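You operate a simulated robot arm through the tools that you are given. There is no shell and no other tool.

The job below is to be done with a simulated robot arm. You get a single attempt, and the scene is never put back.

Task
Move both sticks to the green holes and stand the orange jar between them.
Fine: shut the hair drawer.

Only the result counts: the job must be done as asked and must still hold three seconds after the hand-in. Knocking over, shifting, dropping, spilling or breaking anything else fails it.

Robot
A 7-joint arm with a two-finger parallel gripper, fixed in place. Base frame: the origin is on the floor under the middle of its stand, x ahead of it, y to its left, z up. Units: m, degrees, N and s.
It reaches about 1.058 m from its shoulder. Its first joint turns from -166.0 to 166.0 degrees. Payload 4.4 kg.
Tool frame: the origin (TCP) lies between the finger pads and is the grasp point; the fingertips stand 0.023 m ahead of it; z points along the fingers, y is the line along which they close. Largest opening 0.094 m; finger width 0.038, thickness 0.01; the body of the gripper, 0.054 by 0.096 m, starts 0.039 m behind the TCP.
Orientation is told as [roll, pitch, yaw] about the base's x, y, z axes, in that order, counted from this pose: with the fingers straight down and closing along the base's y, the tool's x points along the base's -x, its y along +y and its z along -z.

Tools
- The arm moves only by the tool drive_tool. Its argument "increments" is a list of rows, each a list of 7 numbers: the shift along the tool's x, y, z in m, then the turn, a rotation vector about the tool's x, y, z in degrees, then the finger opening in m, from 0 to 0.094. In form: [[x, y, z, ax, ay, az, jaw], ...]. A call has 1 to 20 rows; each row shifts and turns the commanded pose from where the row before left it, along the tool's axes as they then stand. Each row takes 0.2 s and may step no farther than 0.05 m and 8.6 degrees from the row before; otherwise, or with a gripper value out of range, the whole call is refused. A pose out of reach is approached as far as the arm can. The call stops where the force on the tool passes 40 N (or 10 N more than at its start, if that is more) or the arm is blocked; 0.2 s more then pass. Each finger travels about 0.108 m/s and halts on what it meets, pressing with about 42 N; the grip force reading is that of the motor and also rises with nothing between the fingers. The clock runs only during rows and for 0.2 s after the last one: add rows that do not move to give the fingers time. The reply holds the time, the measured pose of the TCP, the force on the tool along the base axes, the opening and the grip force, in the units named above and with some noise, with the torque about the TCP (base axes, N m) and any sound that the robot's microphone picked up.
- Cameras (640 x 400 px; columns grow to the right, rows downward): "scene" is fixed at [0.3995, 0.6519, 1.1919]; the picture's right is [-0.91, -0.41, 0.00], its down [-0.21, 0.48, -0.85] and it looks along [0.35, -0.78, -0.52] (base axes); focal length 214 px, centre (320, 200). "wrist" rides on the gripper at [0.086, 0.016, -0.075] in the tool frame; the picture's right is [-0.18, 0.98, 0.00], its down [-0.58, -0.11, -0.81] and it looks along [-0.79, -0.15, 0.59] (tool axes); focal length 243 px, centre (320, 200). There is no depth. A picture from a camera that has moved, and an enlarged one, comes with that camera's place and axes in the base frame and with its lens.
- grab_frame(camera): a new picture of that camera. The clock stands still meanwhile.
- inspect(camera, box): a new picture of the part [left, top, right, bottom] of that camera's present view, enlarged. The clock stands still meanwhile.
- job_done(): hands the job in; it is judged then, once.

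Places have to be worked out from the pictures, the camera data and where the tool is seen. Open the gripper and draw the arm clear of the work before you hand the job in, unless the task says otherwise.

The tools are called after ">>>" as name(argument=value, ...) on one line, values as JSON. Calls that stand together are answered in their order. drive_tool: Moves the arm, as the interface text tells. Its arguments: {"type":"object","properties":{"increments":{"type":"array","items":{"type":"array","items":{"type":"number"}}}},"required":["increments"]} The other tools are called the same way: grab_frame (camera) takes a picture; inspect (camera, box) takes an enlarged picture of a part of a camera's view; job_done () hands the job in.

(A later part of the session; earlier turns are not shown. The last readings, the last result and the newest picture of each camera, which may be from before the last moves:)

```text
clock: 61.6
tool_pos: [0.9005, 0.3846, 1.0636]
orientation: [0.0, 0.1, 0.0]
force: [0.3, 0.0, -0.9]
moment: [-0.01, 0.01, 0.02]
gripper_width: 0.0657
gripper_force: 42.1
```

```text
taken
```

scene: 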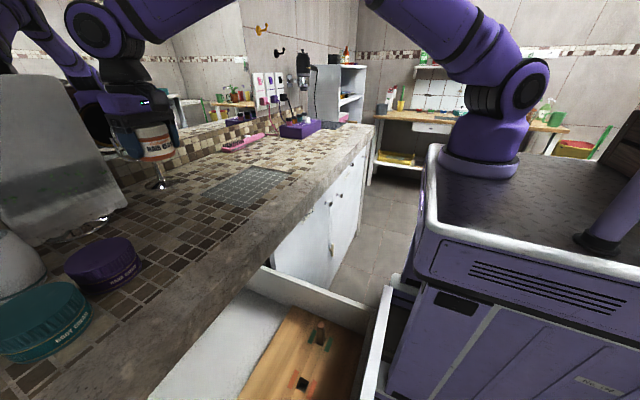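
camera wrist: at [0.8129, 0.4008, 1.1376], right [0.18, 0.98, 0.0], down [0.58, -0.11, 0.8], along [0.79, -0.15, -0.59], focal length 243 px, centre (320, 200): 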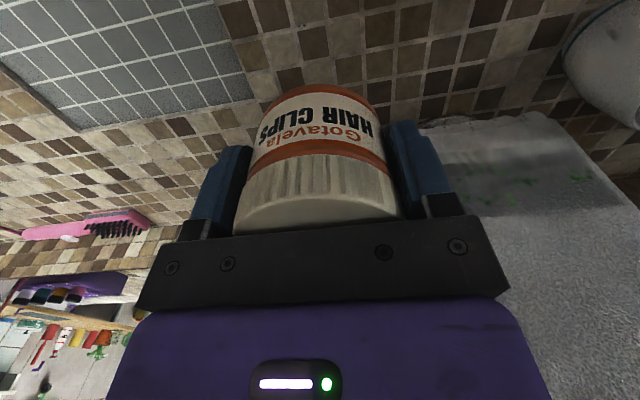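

Jar is securely held. I bring it back over the drawer area at safe height and turn to yaw -90.

>>> drive_tool(increments=[[0.03, 0, 0, 0, 0, 0, 0.058], [0.045, 0, 0, 0, 0, 0, 0.058], [0.045, 0, 0, 0, 0, 0, 0.058], [0.045, 0, 0, 0, 0, 0, 0.058], [0.045, 0.01, 0, 0, 0, 0, 0.058], [0.045, 0.015, 0, 0, 0, 0, 0.058], [0.045, 0.02, 0, 0, 0, 0, 0.058], [0.045, 0.02, 0, 0, 0, 0, 0.058], [0.035, 0.02, 0, 0, 0, 0, 0.058], [0.017, 0.026, 0, 0, 0, 0, 0.058], [0, 0, 0, 0, 0, 0, 0.058]])

>>> drive_tool(increments=[[0, 0, 0, 0, 0, 4, 0.058], [0, 0, 0, 0, 0, 8, 0.058], [0, 0, 0, 0, 0, 8, 0.058], [0, 0, 0, 0, 0, 8, 0.058], [0, 0, 0, 0, 0, 8, 0.058], [0, 0, 0, 0, 0, 8, 0.058], [0, 0, 0, 0, 0, 8, 0.058], [0, 0, 0, 0, 0, 8, 0.058], [0, 0, 0, 0, 0, 8, 0.058], [0, 0, 0, 0, 0, 8, 0.058], [0, 0, 0, 0, 0, 8, 0.058], [0, 0, 0, 0, 0, 6, 0.058], [0, 0, 0, 0, 0, 0, 0.058]])

>>> grab_frame(camera="wrist")

>>> grab_frame(camera="scene")

```text
clock: 64.0
tool_pos: [0.5011, 0.4964, 1.0664]
orientation: [0.0, 0.2, 0.0]
force: [1.2, -0.5, -1.9]
moment: [0.01, -0.03, 0.02]
gripper_width: 0.0656
gripper_force: 42.0
```

```text
clock: 66.8
tool_pos: [0.5043, 0.495, 1.0636]
orientation: [-0.2, 0.0, -90.1]
force: [0.3, -0.5, -2.2]
moment: [0.0, -0.03, -0.01]
gripper_width: 0.0658
gripper_force: 42.4
```

```text
taken
camera wrist: at [0.52, 0.5818, 1.1373], right [0.98, -0.19, 0.0], down [-0.11, -0.58, 0.81], along [-0.15, -0.79, -0.59], focal length 243 px, centre (320, 200)
```

wrist: 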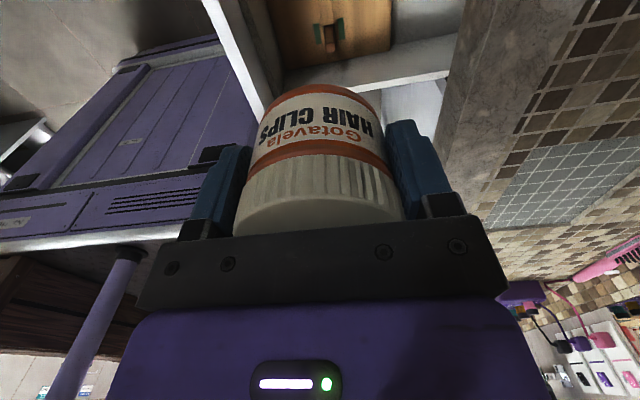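

```text
taken
```

scene: 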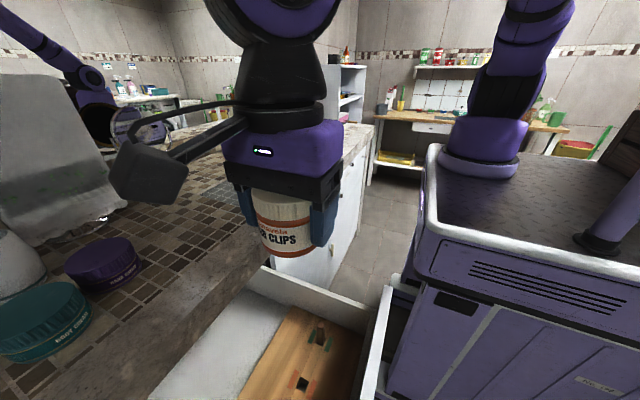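

Jar is above the gap. I lower to z about 0.76, jar bottom just above the stick tops, and check alignment.

>>> drive_tool(increments=[[0, 0, 0.03, 0, 0, 0, 0.058], [0, 0, 0.035, 0, 0, 0, 0.058], [0, 0, 0.035, 0, 0, 0, 0.058], [0, 0, 0.035, 0, 0, 0, 0.058], [0, 0, 0.035, 0, 0, 0, 0.058], [0, 0, 0.035, 0, 0, 0, 0.058], [0, 0, 0.035, 0, 0, 0, 0.058], [0, 0, 0.035, 0, 0, 0, 0.058], [0, 0, 0.027, 0, 0, 0, 0.058], [0, 0, 0, 0, 0, 0, 0.058], [0, 0, 0, 0, 0, 0, 0.058]])

>>> grab_frame(camera="wrist")

>>> grab_frame(camera="scene")

>>> inspect(camera="scene", box=[220, 270, 428, 400])

```text
clock: 69.2
tool_pos: [0.5005, 0.4958, 0.7618]
orientation: [-0.2, 0.1, -90.1]
force: [-0.4, -0.3, -1.6]
moment: [0.03, 0.0, 0.02]
gripper_width: 0.0656
gripper_force: 42.3
```

```text
taken
camera wrist: at [0.518, 0.5827, 0.8363], right [0.98, -0.18, 0.0], down [-0.11, -0.58, 0.81], along [-0.15, -0.79, -0.59], focal length 243 px, centre (320, 200)
```

wrist: 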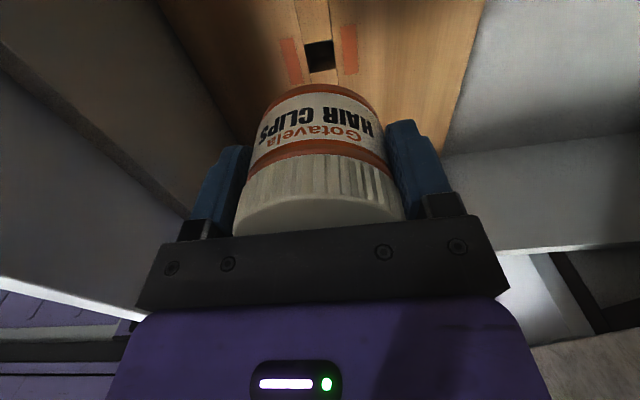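

```text
taken
```

scene: 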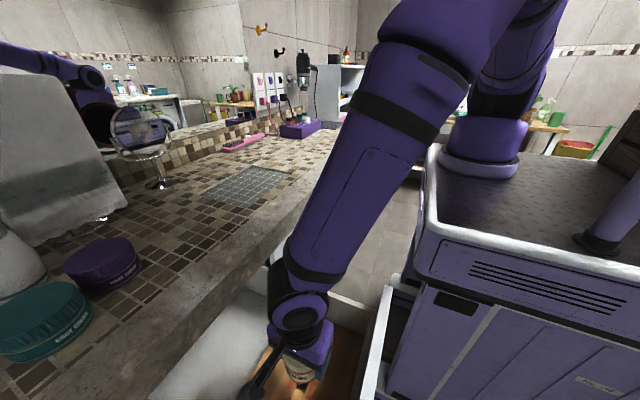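

```text
3.08 times, centred on (324, 335) of scene
camera zoom: at [0.3995, 0.6519, 1.1919], right [-0.91, -0.41, 0.0], down [-0.21, 0.48, -0.85], along [0.35, -0.78, -0.52], focal length 660 px, centre (308, -215)
```

zoom: 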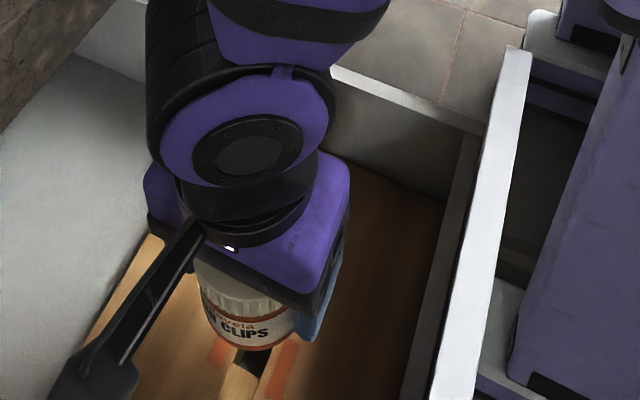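

Alignment is fine. I lower to about 1 cm above the board, then creep.

>>> drive_tool(increments=[[0, 0.0015, 0.02, 0, 0, 0, 0.058], [0, 0, 0.02, 0, 0, 0, 0.058], [0, 0, 0.015, 0, 0, 0, 0.058], [0, 0, 0.01, 0, 0, 0, 0.058], [0, 0, 0, 0, 0, 0, 0.058], [0, 0, 0, 0, 0, 0, 0.058]])

>>> grab_frame(camera="wrist")

>>> inspect(camera="scene", box=[220, 300, 380, 400])

```text
clock: 70.6
tool_pos: [0.5022, 0.498, 0.6965]
orientation: [-0.1, 0.0, -90.0]
force: [0.2, -0.1, -1.1]
moment: [0.01, -0.07, 0.02]
gripper_width: 0.0655
gripper_force: 41.7
```

```text
taken
camera wrist: at [0.519, 0.5834, 0.7698], right [0.98, -0.18, 0.0], down [-0.11, -0.58, 0.81], along [-0.15, -0.79, -0.59], focal length 243 px, centre (320, 200)
```

wrist: 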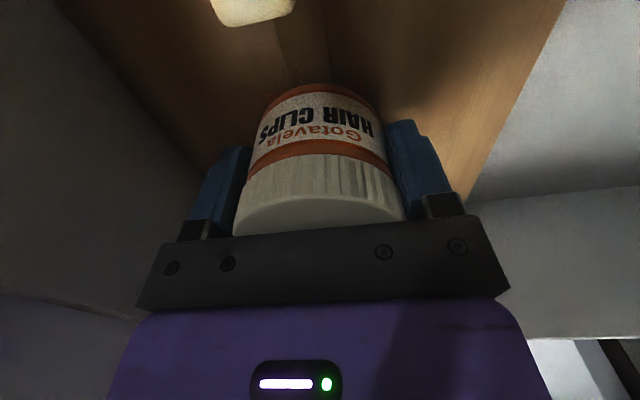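

```text
4.00 times, centred on (300, 350) of scene
camera zoom: at [0.3995, 0.6519, 1.1919], right [-0.91, -0.41, 0.0], down [-0.21, 0.48, -0.85], along [0.35, -0.78, -0.52], focal length 858 px, centre (400, -400)
```

zoom: 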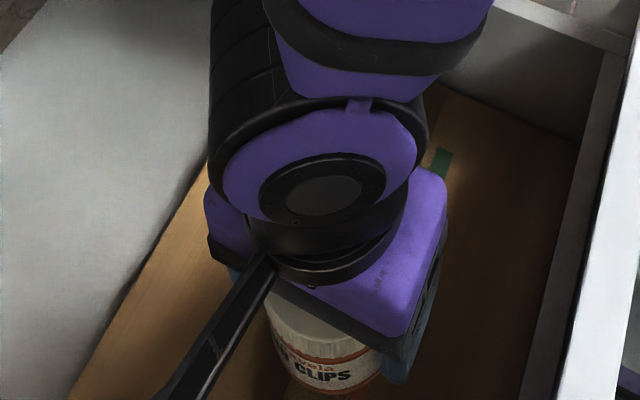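

Light stick's top is visible well below the camera, clearance is enough. I creep down in 2 mm steps watching the vertical force.

>>> drive_tool(increments=[[0, 0, 0.002, 0, 0, 0, 0.058], [0, 0, 0.002, 0, 0, 0, 0.058], [0, 0, 0.002, 0, 0, 0, 0.058], [0, 0, 0.002, 0, 0, 0, 0.058], [0, 0, 0, 0, 0, 0, 0.058]])

>>> inspect(camera="wrist", box=[240, 60, 400, 160])

```text
clock: 71.8
tool_pos: [0.5024, 0.4974, 0.689]
orientation: [-0.3, -0.1, -90.0]
force: [-0.4, 1.1, -1.7]
moment: [-0.04, 0.01, -0.01]
gripper_width: 0.0656
gripper_force: 42.0
```

```text
4.00 times, centred on (320, 110) of wrist
camera zoom: at [0.5196, 0.5829, 0.7623], right [0.98, -0.18, 0.0], down [-0.11, -0.58, 0.81], along [-0.15, -0.79, -0.59], focal length 970 px, centre (320, 560)
```

zoom: 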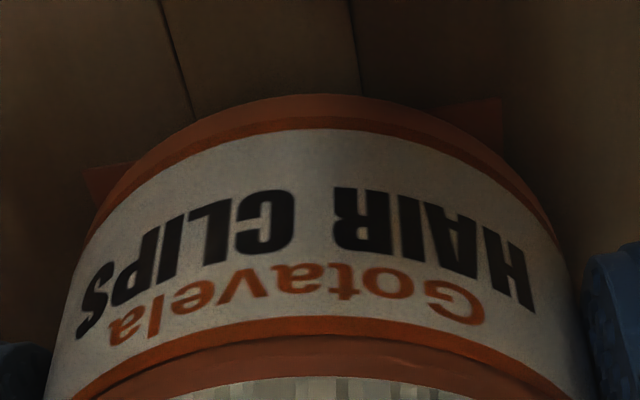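

No contact yet. I continue in 1 mm steps.

>>> drive_tool(increments=[[0, 0, 0.001, 0, 0, 0, 0.058], [0, 0, 0.001, 0, 0, 0, 0.058], [0, 0, 0.001, 0, 0, 0, 0.058], [0, 0, 0, 0, 0, 0, 0.058]])

```text
clock: 72.8
tool_pos: [0.5039, 0.4963, 0.6852]
orientation: [-0.2, 0.0, -90.0]
force: [-0.5, 0.9, -1.2]
moment: [-0.02, 0.03, 0.0]
gripper_width: 0.0656
gripper_force: 41.7
```

Still no contact force. Two more millimetres.

>>> drive_tool(increments=[[0, 0, 0.001, 0, 0, 0, 0.058], [0, 0, 0.001, 0, 0, 0, 0.058], [0, 0, 0, 0, 0, 0, 0.058]])

>>> inspect(camera="scene", box=[270, 360, 350, 400])

```text
clock: 73.6
tool_pos: [0.5034, 0.496, 0.6842]
orientation: [-0.1, 0.2, -90.0]
force: [-0.8, -4.1, 17.7]
moment: [0.22, -0.31, -0.05]
gripper_width: 0.0656
gripper_force: 42.6
```

```text
8.00 times, centred on (310, 380) of scene
camera zoom: at [0.3995, 0.6519, 1.1919], right [-0.91, -0.41, 0.0], down [-0.21, 0.48, -0.85], along [0.35, -0.78, -0.52], focal length 1716 px, centre (400, -1240)
```

zoom: 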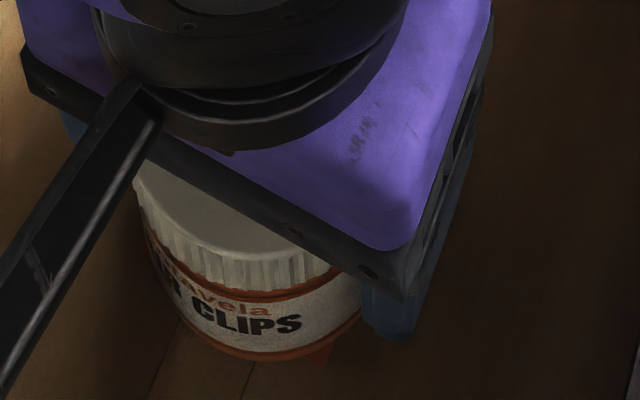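

Contact at z 0.684 (17.7 N). I back off half a millimetre and open the fingers slowly.

>>> drive_tool(increments=[[0, 0, -0.0007, 0, 0, 0, 0.058], [0, 0, 0, 0, 0, 0, 0.058], [0, 0, 0, 0, 0, 0, 0.064], [0, 0, 0, 0, 0, 0, 0.068], [0, 0, 0, 0, 0, 0, 0.074], [0, 0, 0, 0, 0, 0, 0.08], [0, 0, 0, 0, 0, 0, 0.088], [0, 0, 0, 0, 0, 0, 0.094], [0, 0, 0, 0, 0, 0, 0.094]])

>>> grab_frame(camera="wrist")

```text
clock: 75.6
tool_pos: [0.5027, 0.4972, 0.6846]
orientation: [-0.2, 0.0, -89.9]
force: [0.3, -0.3, -0.4]
moment: [0.01, 0.03, 0.03]
gripper_width: 0.0938
gripper_force: 0.2
```

```text
taken
camera wrist: at [0.5195, 0.5828, 0.7579], right [0.98, -0.18, 0.0], down [-0.11, -0.58, 0.81], along [-0.15, -0.79, -0.59], focal length 243 px, centre (320, 200)
```

wrist: 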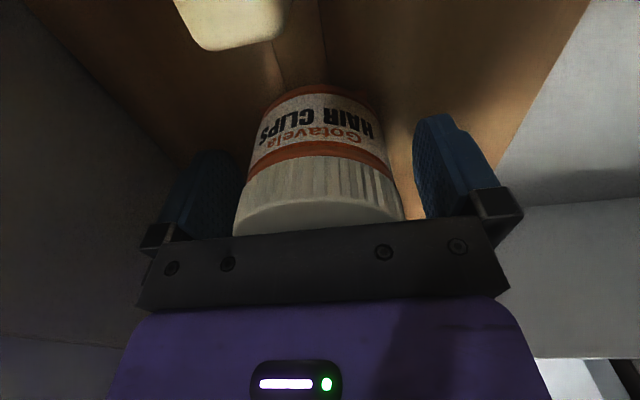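

Jar is released and standing. I rise straight up, clear of everything.

>>> drive_tool(increments=[[0, 0, -0.01, 0, 0, 0, 0.094], [0, 0, -0.02, 0, 0, 0, 0.094], [0, 0, -0.03, 0, 0, 0, 0.094], [0, 0, -0.04, 0, 0, 0, 0.094], [0, 0, -0.045, 0, 0, 0, 0.094], [0, 0, -0.045, 0, 0, 0, 0.094], [0, 0, -0.045, 0, 0, 0, 0.094], [0, 0, -0.045, 0, 0, 0, 0.094], [0, 0, -0.045, 0, 0, 0, 0.094], [0, 0, 0, 0, 0, 0, 0.094]])

>>> grab_frame(camera="wrist")

>>> grab_frame(camera="scene")

>>> inspect(camera="scene", box=[220, 270, 428, 400])

```text
clock: 77.8
tool_pos: [0.5038, 0.4976, 1.0106]
orientation: [-0.3, 0.0, -90.0]
force: [0.2, -0.3, 0.1]
moment: [0.0, 0.0, 0.03]
gripper_width: 0.094
gripper_force: 0.0
```

```text
taken
camera wrist: at [0.5203, 0.5836, 1.0841], right [0.98, -0.18, 0.0], down [-0.11, -0.58, 0.81], along [-0.15, -0.79, -0.59], focal length 243 px, centre (320, 200)
```

wrist: 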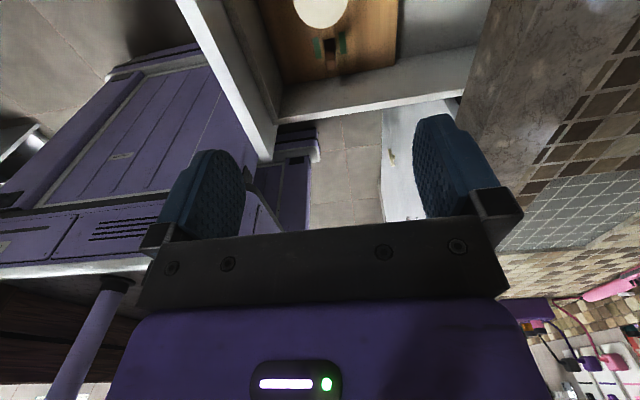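

```text
taken
```

scene: 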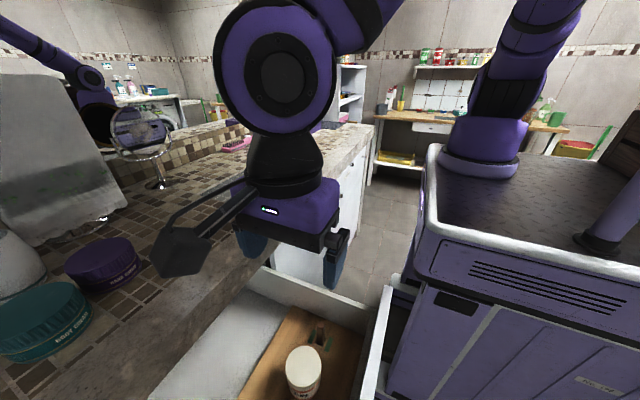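

```text
3.08 times, centred on (324, 335) of scene
camera zoom: at [0.3995, 0.6519, 1.1919], right [-0.91, -0.41, 0.0], down [-0.21, 0.48, -0.85], along [0.35, -0.78, -0.52], focal length 660 px, centre (308, -215)
```

zoom: 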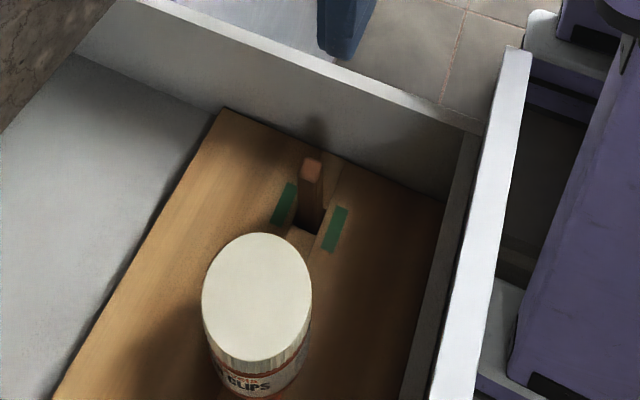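

Jar stands between the two sticks. Now the drawer: its front face is at x about 0.379 with knob at (0.355, 0.54, 0.70); I'll push it with closed fingertips pointing forward. First I turn back to yaw 0 and move to in front of the drawer at safe height.

>>> drive_tool(increments=[[0, 0, 0, 0, 0, -8.2, 0.094], [0, 0, 0, 0, 0, -8.2, 0.08], [0, 0, 0, 0, 0, -8.2, 0.06], [0, 0, 0, 0, 0, -8.2, 0.04], [0, 0, 0, 0, 0, -8.2, 0.02], [0, 0, 0, 0, 0, -8.2, 0.0], [0, 0, 0, 0, 0, -8.2, 0.0], [0, 0, 0, 0, 0, -8.2, 0.0], [0, 0, 0, 0, 0, -8.2, 0.0], [0, 0, 0, 0, 0, -8.2, 0.0], [0, 0, 0, 0, 0, -8, 0.0], [0.04, 0.01, 0, 0, 0, 0, 0.0], [0.04, 0.01, 0, 0, 0, 0, 0.0], [0.04, 0.01, 0, 0, 0, 0, 0.0], [0.04, 0.01, 0, 0, 0, 0, 0.0], [0.04, 0.003, 0, 0, 0, 0, 0.0], [0, 0, 0, 0, 0, 0, 0.0]])

>>> grab_frame(camera="wrist")

>>> grab_frame(camera="scene")

```text
clock: 81.4
tool_pos: [0.3033, 0.538, 1.0112]
orientation: [0.0, 0.2, -0.1]
force: [0.4, 0.0, 0.2]
moment: [0.01, 0.01, -0.06]
gripper_width: 0.0002
gripper_force: 42.6
```

```text
taken
camera wrist: at [0.217, 0.5541, 1.085], right [0.18, 0.98, 0.0], down [0.58, -0.11, 0.8], along [0.79, -0.15, -0.59], focal length 243 px, centre (320, 200)
```

wrist: 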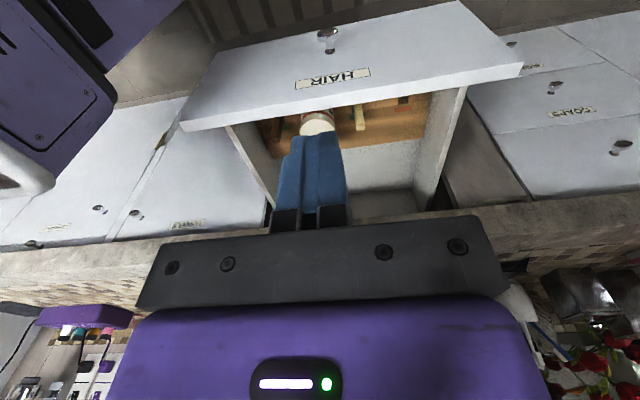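

```text
taken
```

scene: 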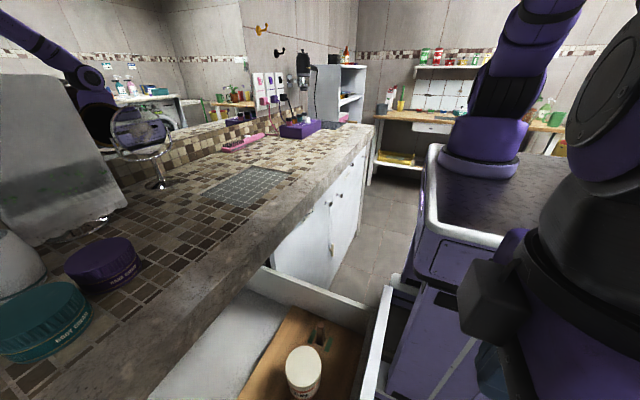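

I see the HAIR drawer front squarely (knob z about 0.69, label z about 0.77, top z about 0.81). I pitch the tool forward in stages.

>>> drive_tool(increments=[[0, 0, 0, 0, -8, 0, 0.0], [0, 0, 0, 0, -8, 0, 0.0], [0, 0, 0, 0, -8, 0, 0.0], [0, 0, 0, 0, -8, 0, 0.0], [0, 0, 0, 0, -8, 0, 0.0], [0, 0, 0, 0, 0, 0, 0.0]])

>>> grab_frame(camera="scene")

>>> grab_frame(camera="wrist")

```text
clock: 82.1
tool_pos: [0.42, 0.5137, 1.0121]
orientation: [0.0, -17.2, -11.3]
force: [-0.5, 0.5, -0.6]
moment: [-0.02, -0.02, -0.02]
gripper_width: 0.0
gripper_force: 41.7
stopped in row 3: the arm was blocked; the commanded pose is now the measured one
```

```text
taken
```

scene: 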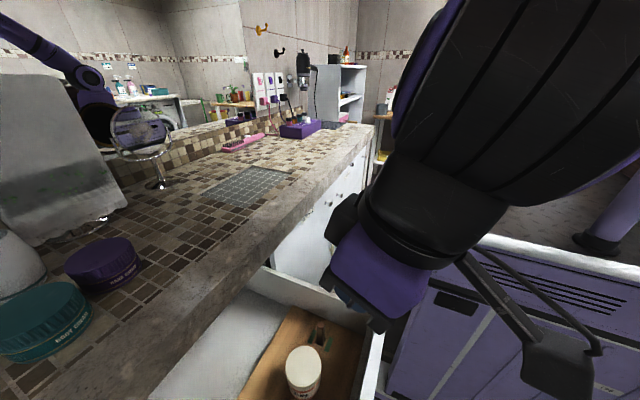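

```text
taken
camera wrist: at [0.3212, 0.5489, 1.0571], right [0.36, 0.93, 0.06], down [0.29, -0.17, 0.94], along [0.89, -0.33, -0.33], focal length 243 px, centre (320, 200)
```

wrist: 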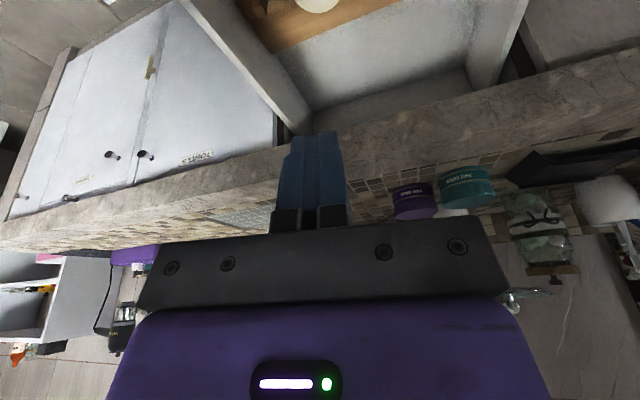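

The arm ran into a limit trying to pitch forward there and drifted to (0.42, 0.51, 1.01) with no contact; the scene is intact. I restore the vertical pose and will push with the vertical fingers first instead.

>>> drive_tool(increments=[[0, 0, 0, 0, 8.5, 0, 0.0], [0, 0, 0, 0, 8.5, 0, 0.0], [0, 0, 0, 0, 0, -5.6, 0.0], [0, 0, 0, 0, 0, -5.6, 0.0], [0, 0, 0, 0, 0, 0, 0.0], [0, 0, 0, 0, 0, 0, 0.0]])

>>> grab_frame(camera="scene")

```text
clock: 83.5
tool_pos: [0.4157, 0.5145, 1.0092]
orientation: [-0.3, -0.1, 0.4]
force: [0.0, 0.7, -0.1]
moment: [-0.03, -0.01, -0.04]
gripper_width: 0.0
gripper_force: 42.3
```

```text
taken
```

scene: 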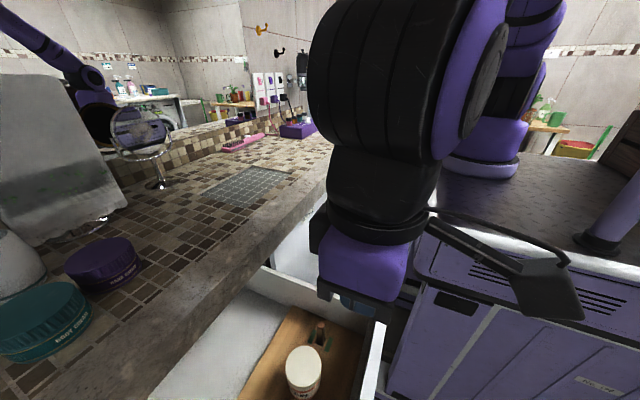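

Vertical again. I move in front of the drawer face at safe height, then lower so the fingertips sit between the panel top and the knob level.

>>> drive_tool(increments=[[0.035, 0, 0, 0, 0, 0, 0.0], [0.035, 0, 0, 0, 0, 0, 0.0], [0.03, 0, 0, 0, 0, 0, 0.0], [0, 0, 0, 0, 0, 0, 0.0], [0, 0, 0.035, 0, 0, 0, 0.0], [0, 0, 0.035, 0, 0, 0, 0.0], [0, 0, 0.035, 0, 0, 0, 0.0], [0, 0, 0, 0, 0, 0, 0.0]])

>>> grab_frame(camera="wrist")

>>> grab_frame(camera="scene")

```text
clock: 85.3
tool_pos: [0.3169, 0.5135, 0.904]
orientation: [-0.3, -0.1, 0.4]
force: [0.0, -0.9, -0.6]
moment: [0.01, -0.01, 0.01]
gripper_width: 0.0
gripper_force: 41.9
```

```text
taken
camera wrist: at [0.23, 0.5292, 0.9766], right [0.18, 0.98, 0.0], down [0.58, -0.1, 0.81], along [0.8, -0.15, -0.59], focal length 243 px, centre (320, 200)
```

wrist: 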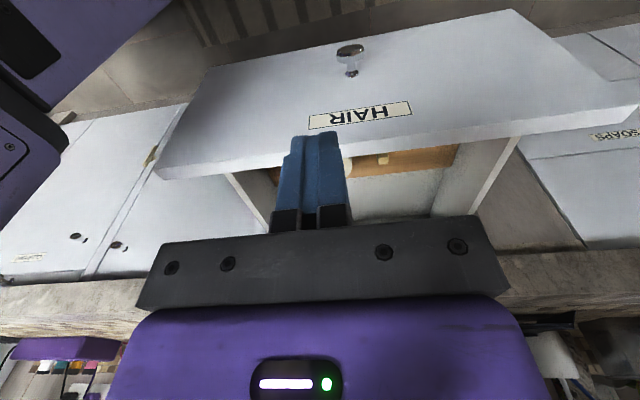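

```text
taken
```

scene: 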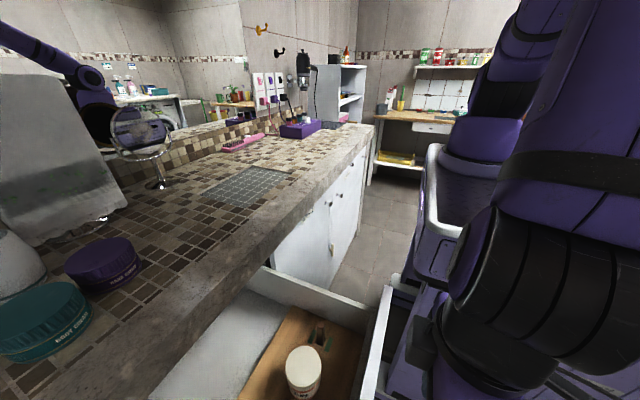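

Clear in front of the panel. I lower to z about 0.785 (fingertips about 0.762).

>>> drive_tool(increments=[[0, 0, 0.03, 0, 0, 0, 0.0], [0, 0, 0.03, 0, 0, 0, 0.0], [0, 0, 0.03, 0, 0, 0, 0.0], [0, 0, 0.029, 0, 0, 0, 0.0], [0, 0, 0, 0, 0, 0, 0.0], [0, 0, 0, 0, 0, 0, 0.0]])

>>> grab_frame(camera="wrist")

>>> inspect(camera="scene", box=[280, 250, 520, 400])

```text
clock: 86.7
tool_pos: [0.3145, 0.5113, 0.7858]
orientation: [-0.3, -0.2, 0.3]
force: [0.1, 0.6, 0.2]
moment: [0.02, -0.03, 0.02]
gripper_width: 0.0
gripper_force: 42.3
```

```text
taken
camera wrist: at [0.2284, 0.5266, 0.8579], right [0.18, 0.98, 0.0], down [0.58, -0.1, 0.81], along [0.8, -0.15, -0.59], focal length 243 px, centre (320, 200)
```

wrist: 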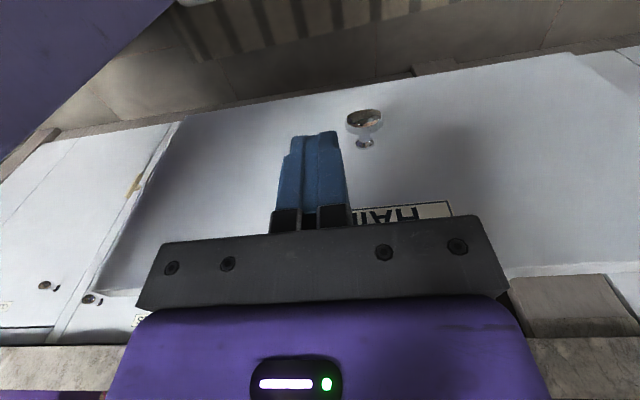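

```text
2.67 times, centred on (400, 325) of scene
camera zoom: at [0.3995, 0.6519, 1.1919], right [-0.91, -0.41, 0.0], down [-0.21, 0.48, -0.85], along [0.35, -0.78, -0.52], focal length 572 px, centre (107, -133)
```

zoom: 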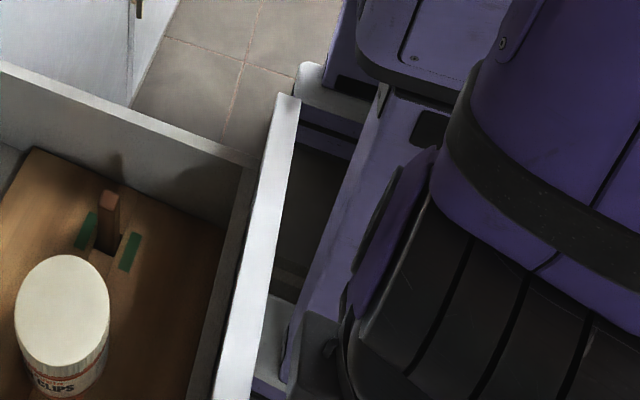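

Fingertips are level with the upper part of the panel, 4.5 cm in front of it. I approach and make gentle contact.

>>> drive_tool(increments=[[-0.02, 0, 0, 0, 0, 0, 0.0], [-0.012, 0, 0, 0, 0, 0, 0.0], [-0.005, 0, 0, 0, 0, 0, 0.0], [-0.004, 0, 0, 0, 0, 0, 0.0], [-0.004, 0, 0, 0, 0, 0, 0.0], [-0.004, 0, 0, 0, 0, 0, 0.0], [-0.004, 0, 0, 0, 0, 0, 0.0], [-0.004, 0, 0, 0, 0, 0, 0.0], [0, 0, 0, 0, 0, 0, 0.0]])

>>> inspect(camera="scene", box=[220, 250, 460, 400])

```text
clock: 88.7
tool_pos: [0.3754, 0.5131, 0.7849]
orientation: [-0.3, -0.2, 0.4]
force: [0.1, -0.7, 0.7]
moment: [-0.01, 0.01, 0.01]
gripper_width: 0.0001
gripper_force: 42.1
```

```text
2.67 times, centred on (340, 325) of scene
camera zoom: at [0.3995, 0.6519, 1.1919], right [-0.91, -0.41, 0.0], down [-0.21, 0.48, -0.85], along [0.35, -0.78, -0.52], focal length 572 px, centre (267, -133)
```

zoom: 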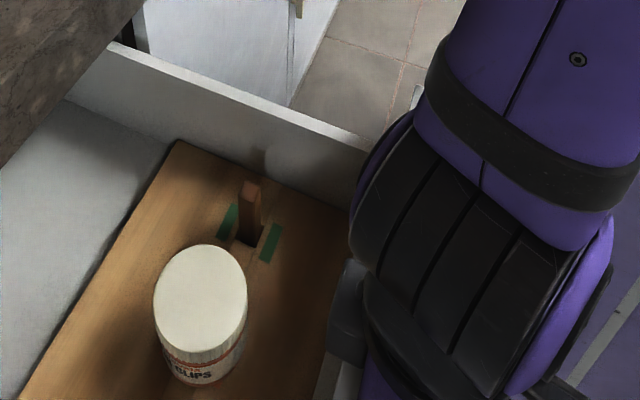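

The drawer is sliding easily with the jar upright (about 1.5–2 cm so far). I continue pushing slowly.

>>> drive_tool(increments=[[-0.004, 0, 0, 0, 0, 0, 0.0], [-0.006, 0, 0, 0, 0, 0, 0.0], [-0.008, 0, 0, 0, 0, 0, 0.0], [-0.009, 0, 0, 0, 0, 0, 0.0], [-0.009, 0, 0, 0, 0, 0, 0.0], [-0.009, 0, 0, 0, 0, 0, 0.0], [-0.009, 0, 0, 0, 0, 0, 0.0], [-0.009, 0, 0, 0, 0, 0, 0.0], [-0.009, 0, 0, 0, 0, 0, 0.0], [-0.007, 0, 0, 0, 0, 0, 0.0], [-0.005, 0, 0, 0, 0, 0, 0.0], [-0.003, 0, 0, 0, 0, 0, 0.0], [0, 0, 0, 0, 0, 0, 0.0]])

>>> grab_frame(camera="scene")

>>> grab_frame(camera="wrist")

```text
clock: 91.5
tool_pos: [0.4617, 0.514, 0.7848]
orientation: [-0.3, -0.3, 0.3]
force: [-0.5, -0.3, 0.5]
moment: [-0.02, 0.0, -0.01]
gripper_width: 0.0
gripper_force: 41.7
```

```text
taken
```

scene: 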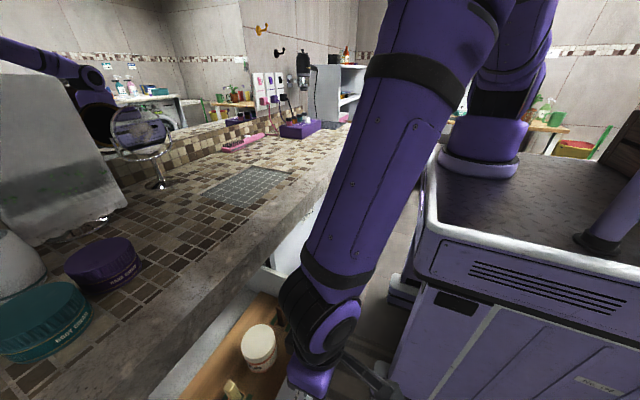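

```text
taken
camera wrist: at [0.3749, 0.5292, 0.8582], right [0.18, 0.98, 0.0], down [0.58, -0.1, 0.81], along [0.8, -0.15, -0.59], focal length 243 px, centre (320, 200)
```

wrist: 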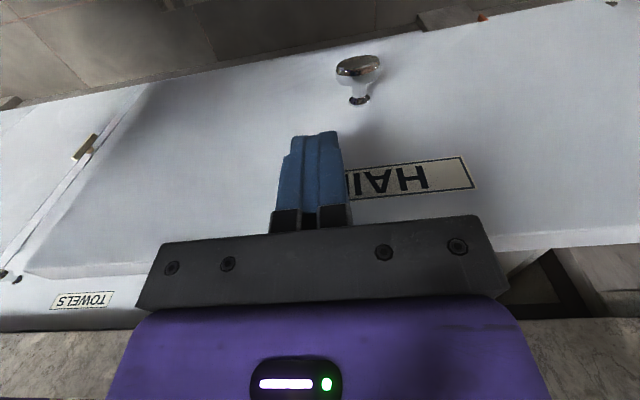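

Jar and light stick remain upright. I push on to about TCP x 0.58, staying short of the counter edge.

>>> drive_tool(increments=[[-0.004, 0, 0, 0, 0, 0, 0.0], [-0.006, 0, 0, 0, 0, 0, 0.0], [-0.008, 0, 0, 0, 0, 0, 0.0], [-0.009, 0, 0, 0, 0, 0, 0.0], [-0.009, 0, 0, 0, 0, 0, 0.0], [-0.009, 0, 0, 0, 0, 0, 0.0], [-0.009, 0, 0, 0, 0, 0, 0.0], [-0.009, 0, 0, 0, 0, 0, 0.0], [-0.009, 0, 0, 0, 0, 0, 0.0], [-0.009, 0, 0, 0, 0, 0, 0.0], [-0.009, 0, 0, 0, 0, 0, 0.0], [-0.009, 0, 0, 0, 0, 0, 0.0], [-0.007, 0, 0, 0, 0, 0, 0.0], [-0.005, 0, 0, 0, 0, 0, 0.0], [-0.004, 0, 0, 0, 0, 0, 0.0], [-0.003, 0, 0, 0, 0, 0, 0.0], [0, 0, 0, 0, 0, 0, 0.0]])

>>> grab_frame(camera="scene")

>>> grab_frame(camera="wrist")

```text
clock: 95.1
tool_pos: [0.5795, 0.5155, 0.7845]
orientation: [-0.3, -0.2, 0.4]
force: [0.0, -0.7, -0.1]
moment: [0.0, -0.01, -0.02]
gripper_width: 0.0
gripper_force: 41.9
```

```text
taken
```

scene: 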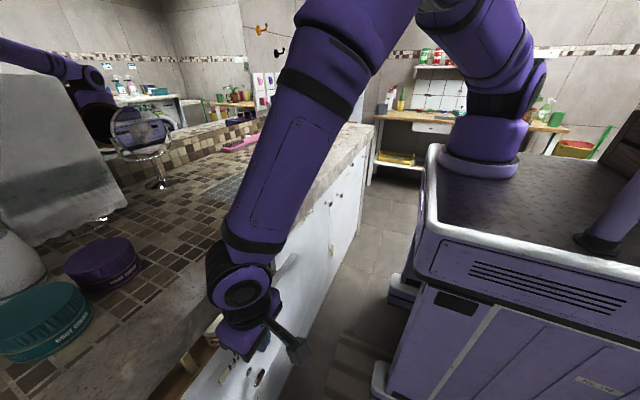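

```text
taken
camera wrist: at [0.4933, 0.5299, 0.8587], right [0.18, 0.98, 0.0], down [0.58, -0.1, 0.81], along [0.8, -0.15, -0.59], focal length 243 px, centre (320, 200)
```

wrist: 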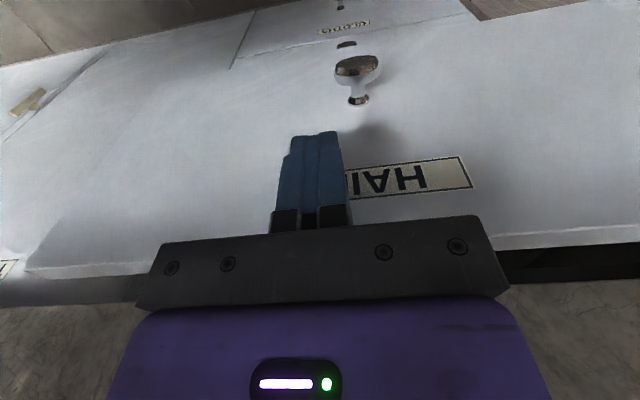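

I look closely at the gripper, panel and counter edge here.

>>> inspect(camera="scene", box=[130, 250, 370, 400])

>>> inspect(camera="wrist", box=[0, 180, 200, 340])

```text
2.67 times, centred on (250, 325) of scene
camera zoom: at [0.3995, 0.6519, 1.1919], right [-0.91, -0.41, 0.0], down [-0.21, 0.48, -0.85], along [0.35, -0.78, -0.52], focal length 572 px, centre (507, -133)
```

zoom: 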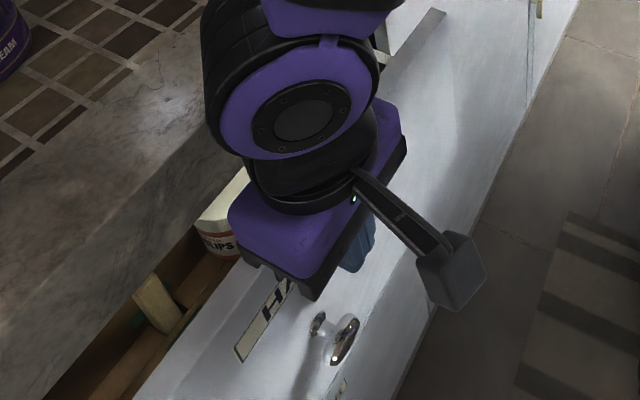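

```text
2.50 times, centred on (100, 260) of wrist
camera zoom: at [0.4933, 0.5299, 0.8587], right [0.18, 0.98, 0.0], down [0.58, -0.1, 0.81], along [0.8, -0.15, -0.59], focal length 606 px, centre (870, 50)
```

zoom: 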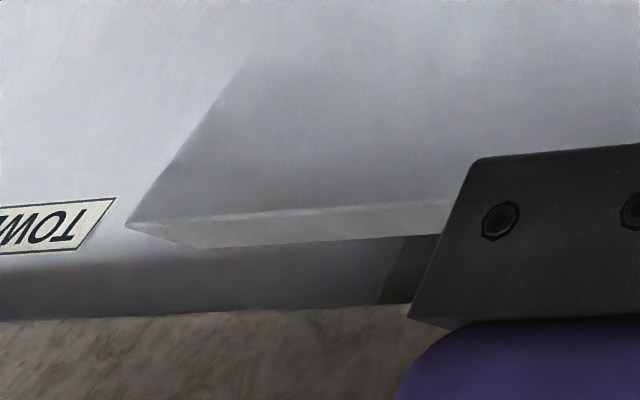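

Panel face is now at x about 0.597; neighbouring fronts are at about 0.676 and the counter's lower front edge at about (0.645, z 0.816). I push 2 cm more, then back off and raise to re-orient for the last stretch.

>>> drive_tool(increments=[[-0.004, 0, 0, 0, 0, 0, 0.0], [-0.006, 0, 0, 0, 0, 0, 0.0], [-0.006, 0, 0, 0, 0, 0, 0.0], [-0.004, 0, 0, 0, 0, 0, 0.0], [0, 0, 0, 0, 0, 0, 0.0], [0.01, 0, 0, 0, 0, 0, 0.0], [0.025, 0, 0, 0, 0, 0, 0.0], [0.04, 0, 0, 0, 0, 0, 0.0], [0, 0, -0.04, 0, 0, 0, 0.0], [0, 0, -0.045, 0, 0, 0, 0.0], [0, 0, -0.045, 0, 0, 0, 0.0], [0, 0, -0.045, 0, 0, 0, 0.0], [0, 0, -0.045, 0, 0, 0, 0.0], [0, 0, 0, 0, 0, 0, 0.0]])

>>> grab_frame(camera="scene")

>>> grab_frame(camera="wrist")

```text
clock: 98.1
tool_pos: [0.5231, 0.515, 1.0068]
orientation: [-0.2, -0.3, 0.3]
force: [-0.5, -1.0, 0.3]
moment: [-0.03, 0.0, 0.02]
gripper_width: 0.0
gripper_force: 42.4
```

```text
taken
```

scene: 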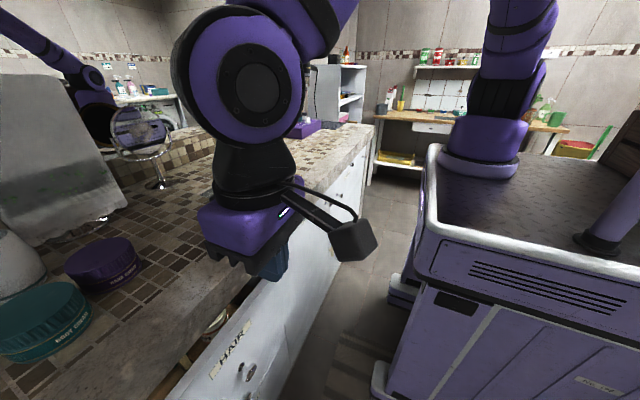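

```text
taken
camera wrist: at [0.4361, 0.5313, 1.079], right [0.18, 0.98, 0.0], down [0.58, -0.1, 0.81], along [0.8, -0.15, -0.59], focal length 243 px, centre (320, 200)
```

wrist: 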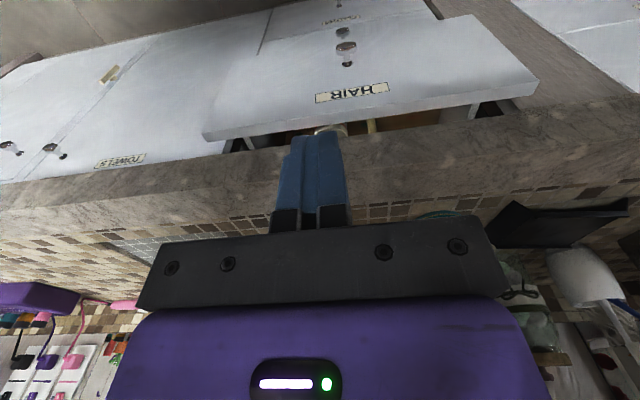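

Drawer stays put. I move to (0.56, 0.42), turn to yaw about 40° (pointing outward from the base) and tilt outward in stages.

>>> drive_tool(increments=[[-0.018, -0.035, 0, 0, 0, 0, 0.0], [-0.018, -0.035, 0, 0, 0, 0, 0.0], [0, -0.025, 0, 0, 0, 0, 0.0], [0, 0, 0, 0, 0, -8, 0.0], [0, 0, 0, 0, 0, -8, 0.0], [0, 0, 0, 0, 0, -8, 0.0], [0, 0, 0, 0, 0, -8, 0.0], [0, 0, 0, 0, 0, -8, 0.0], [0, 0, 0, 0, -8, 0, 0.0], [0, 0, 0, 0, -8, 0, 0.0], [0, 0, 0, 0, 0, 0, 0.0]])

>>> grab_frame(camera="scene")

```text
clock: 100.5
tool_pos: [0.5609, 0.42, 1.0064]
orientation: [-0.3, -16.0, 40.5]
force: [0.2, -0.3, 0.8]
moment: [-0.02, 0.0, 0.0]
gripper_width: 0.0
gripper_force: 42.2
```

```text
taken
```

scene: 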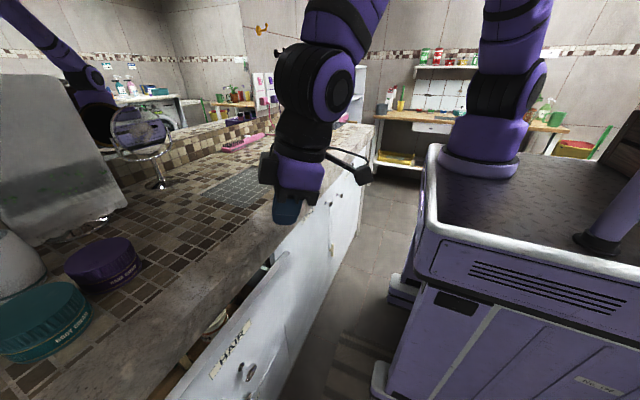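

Tilt tracks well here. I continue to about 65° of tilt.

>>> drive_tool(increments=[[0, 0, 0, 0, -8, 0, 0.0], [0, 0, 0, 0, -8, 0, 0.0], [0, 0, 0, 0, -8, 0, 0.0], [0, 0, 0, 0, 0, 0, 0.0]])

>>> grab_frame(camera="scene")

```text
clock: 101.5
tool_pos: [0.561, 0.4205, 1.0051]
orientation: [-0.4, -40.1, 40.6]
force: [0.4, 0.0, 0.4]
moment: [0.03, 0.02, -0.04]
gripper_width: 0.0001
gripper_force: 42.0
```

```text
taken
```

scene: 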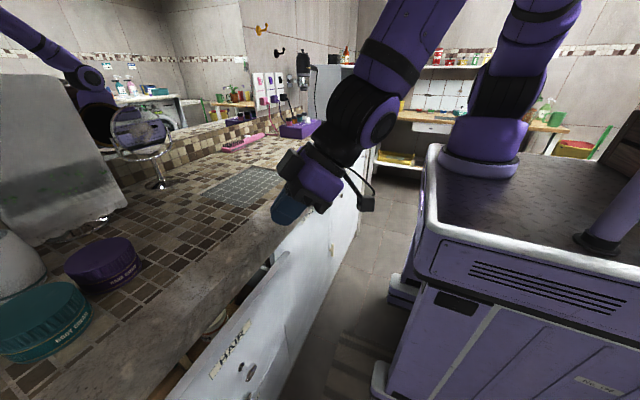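

Still tracking. Three more steps to about 64°.

>>> drive_tool(increments=[[0, 0, 0, 0, -8, 0, 0.0], [0, 0, 0, 0, -8, 0, 0.0], [0, 0, 0, 0, -8, 0, 0.0], [0, 0, 0, 0, 0, 0, 0.0]])

>>> grab_frame(camera="scene")

>>> grab_frame(camera="wrist")

```text
clock: 102.5
tool_pos: [0.5617, 0.4206, 1.0094]
orientation: [-0.2, -64.2, 40.5]
force: [0.9, 0.0, 0.6]
moment: [0.0, 0.0, -0.01]
gripper_width: 0.0001
gripper_force: 41.9
```

```text
taken
```

scene: 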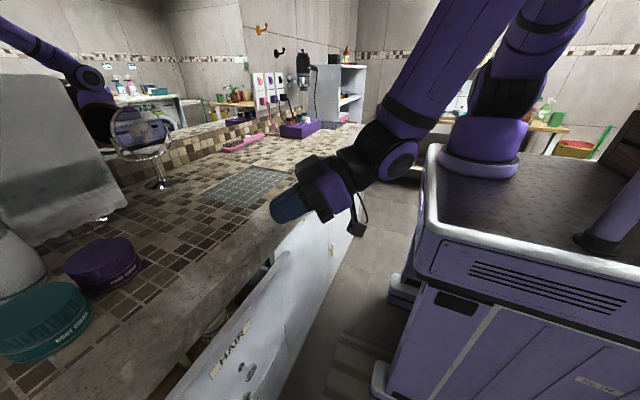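

```text
taken
camera wrist: at [0.4707, 0.3642, 0.9629], right [-0.57, 0.8, 0.16], down [-0.29, -0.39, 0.87], along [0.76, 0.45, 0.46], focal length 243 px, centre (320, 200)
```

wrist: 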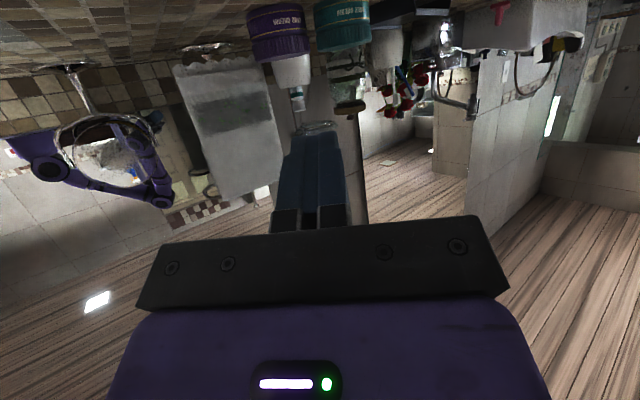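

The outward tilt works. To keep the wrist away from the stand and the knob, I'll push at y about 0.60: I shift there at height first.

>>> drive_tool(increments=[[-0.0091, 0.0296, 0.0187, 0, 0, 0, 0.0], [-0.0091, 0.0296, 0.0187, 0, 0, 0, 0.0], [-0.0091, 0.0296, 0.0187, 0, 0, 0, 0.0], [-0.0091, 0.0296, 0.0187, 0, 0, 0, 0.0], [-0.0091, 0.0296, 0.0187, 0, 0, 0, 0.0], [0, 0, 0, 0, 0, 0, 0.0]])

>>> grab_frame(camera="scene")

```text
clock: 103.9
tool_pos: [0.5423, 0.5999, 1.0045]
orientation: [-0.9, -63.9, 41.2]
force: [-0.2, 0.4, -0.6]
moment: [-0.02, 0.02, 0.01]
gripper_width: 0.0001
gripper_force: 42.5
```

```text
taken
```

scene: 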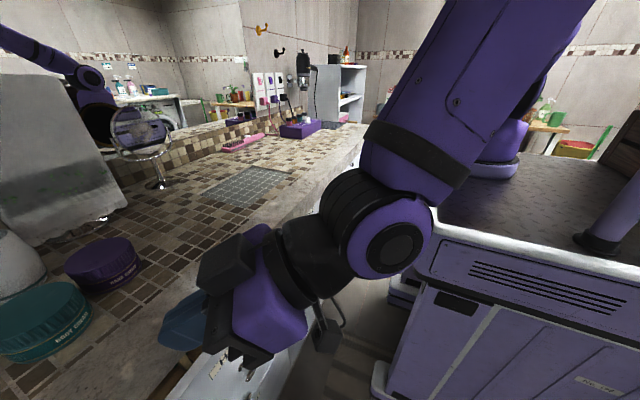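

Reached. I lower straight down in front of the drawer in two stages, first to z about 0.85.

>>> drive_tool(increments=[[0.036, 0, 0.0174, 0, 0, 0, 0.0], [0.036, 0, 0.0174, 0, 0, 0, 0.0], [0.036, 0, 0.0174, 0, 0, 0, 0.0], [0.031, 0, 0.0152, 0, 0, 0, 0.0], [0, 0, 0, 0, 0, 0, 0.0]])

>>> grab_frame(camera="scene")

>>> grab_frame(camera="wrist")

```text
clock: 105.1
tool_pos: [0.5437, 0.5987, 0.8499]
orientation: [-0.8, -64.0, 41.1]
force: [-0.1, -0.9, -0.6]
moment: [-0.01, 0.02, 0.04]
gripper_width: 0.0
gripper_force: 42.3
```

```text
taken
```

scene: 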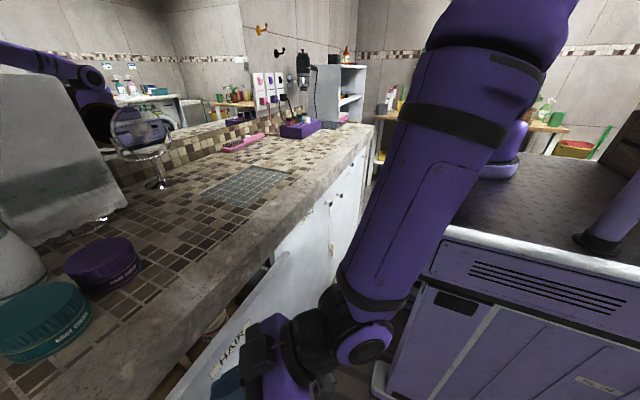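

```text
taken
camera wrist: at [0.4544, 0.5423, 0.8039], right [-0.58, 0.8, 0.16], down [-0.29, -0.38, 0.88], along [0.76, 0.46, 0.45], focal length 243 px, centre (320, 200)
```

wrist: 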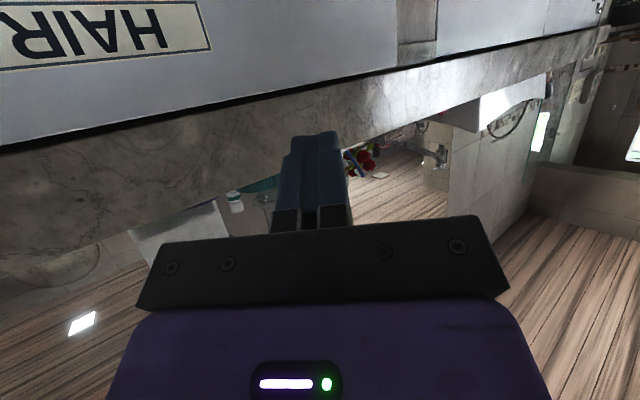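

The drawer front is visible ahead. I lower to z about 0.74 at y about 0.63 (clear of the knob).

>>> drive_tool(increments=[[0.0226, 0.0057, 0.0164, 0, 0, 0, 0.0], [0.0226, 0.0057, 0.0164, 0, 0, 0, 0.0], [0.0226, 0.0057, 0.0163, 0, 0, 0, 0.0], [0.0227, 0.0057, 0.0163, 0, 0, 0, 0.0], [0, 0, 0, 0, 0, 0, 0.0]])

>>> grab_frame(camera="scene")

>>> grab_frame(camera="wrist")

```text
clock: 106.3
tool_pos: [0.5444, 0.6291, 0.7415]
orientation: [-0.7, -64.1, 41.2]
force: [0.0, -0.3, -0.2]
moment: [-0.02, -0.01, -0.02]
gripper_width: 0.0
gripper_force: 42.3
```

```text
taken
```

scene: 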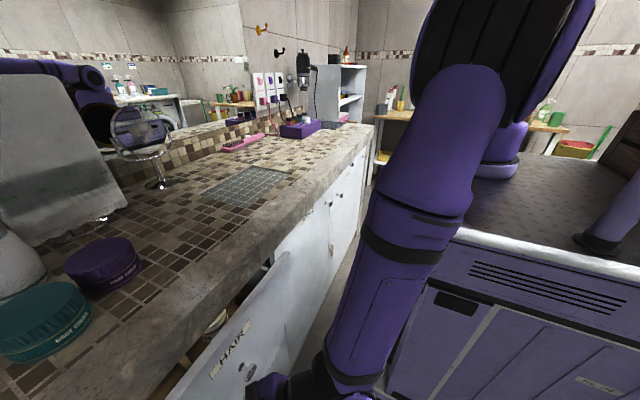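

```text
taken
camera wrist: at [0.4542, 0.5723, 0.695], right [-0.58, 0.8, 0.16], down [-0.29, -0.38, 0.88], along [0.76, 0.46, 0.45], focal length 243 px, centre (320, 200)
```

wrist: 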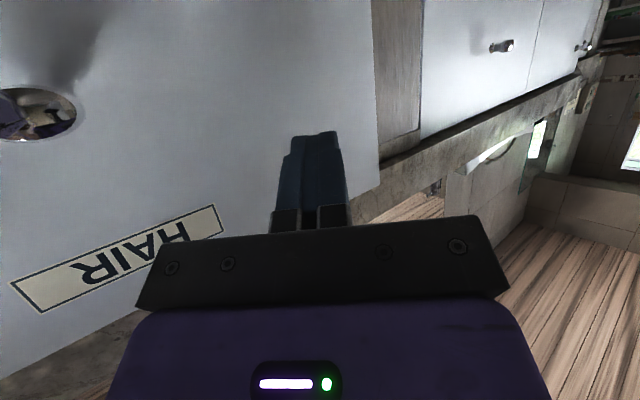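

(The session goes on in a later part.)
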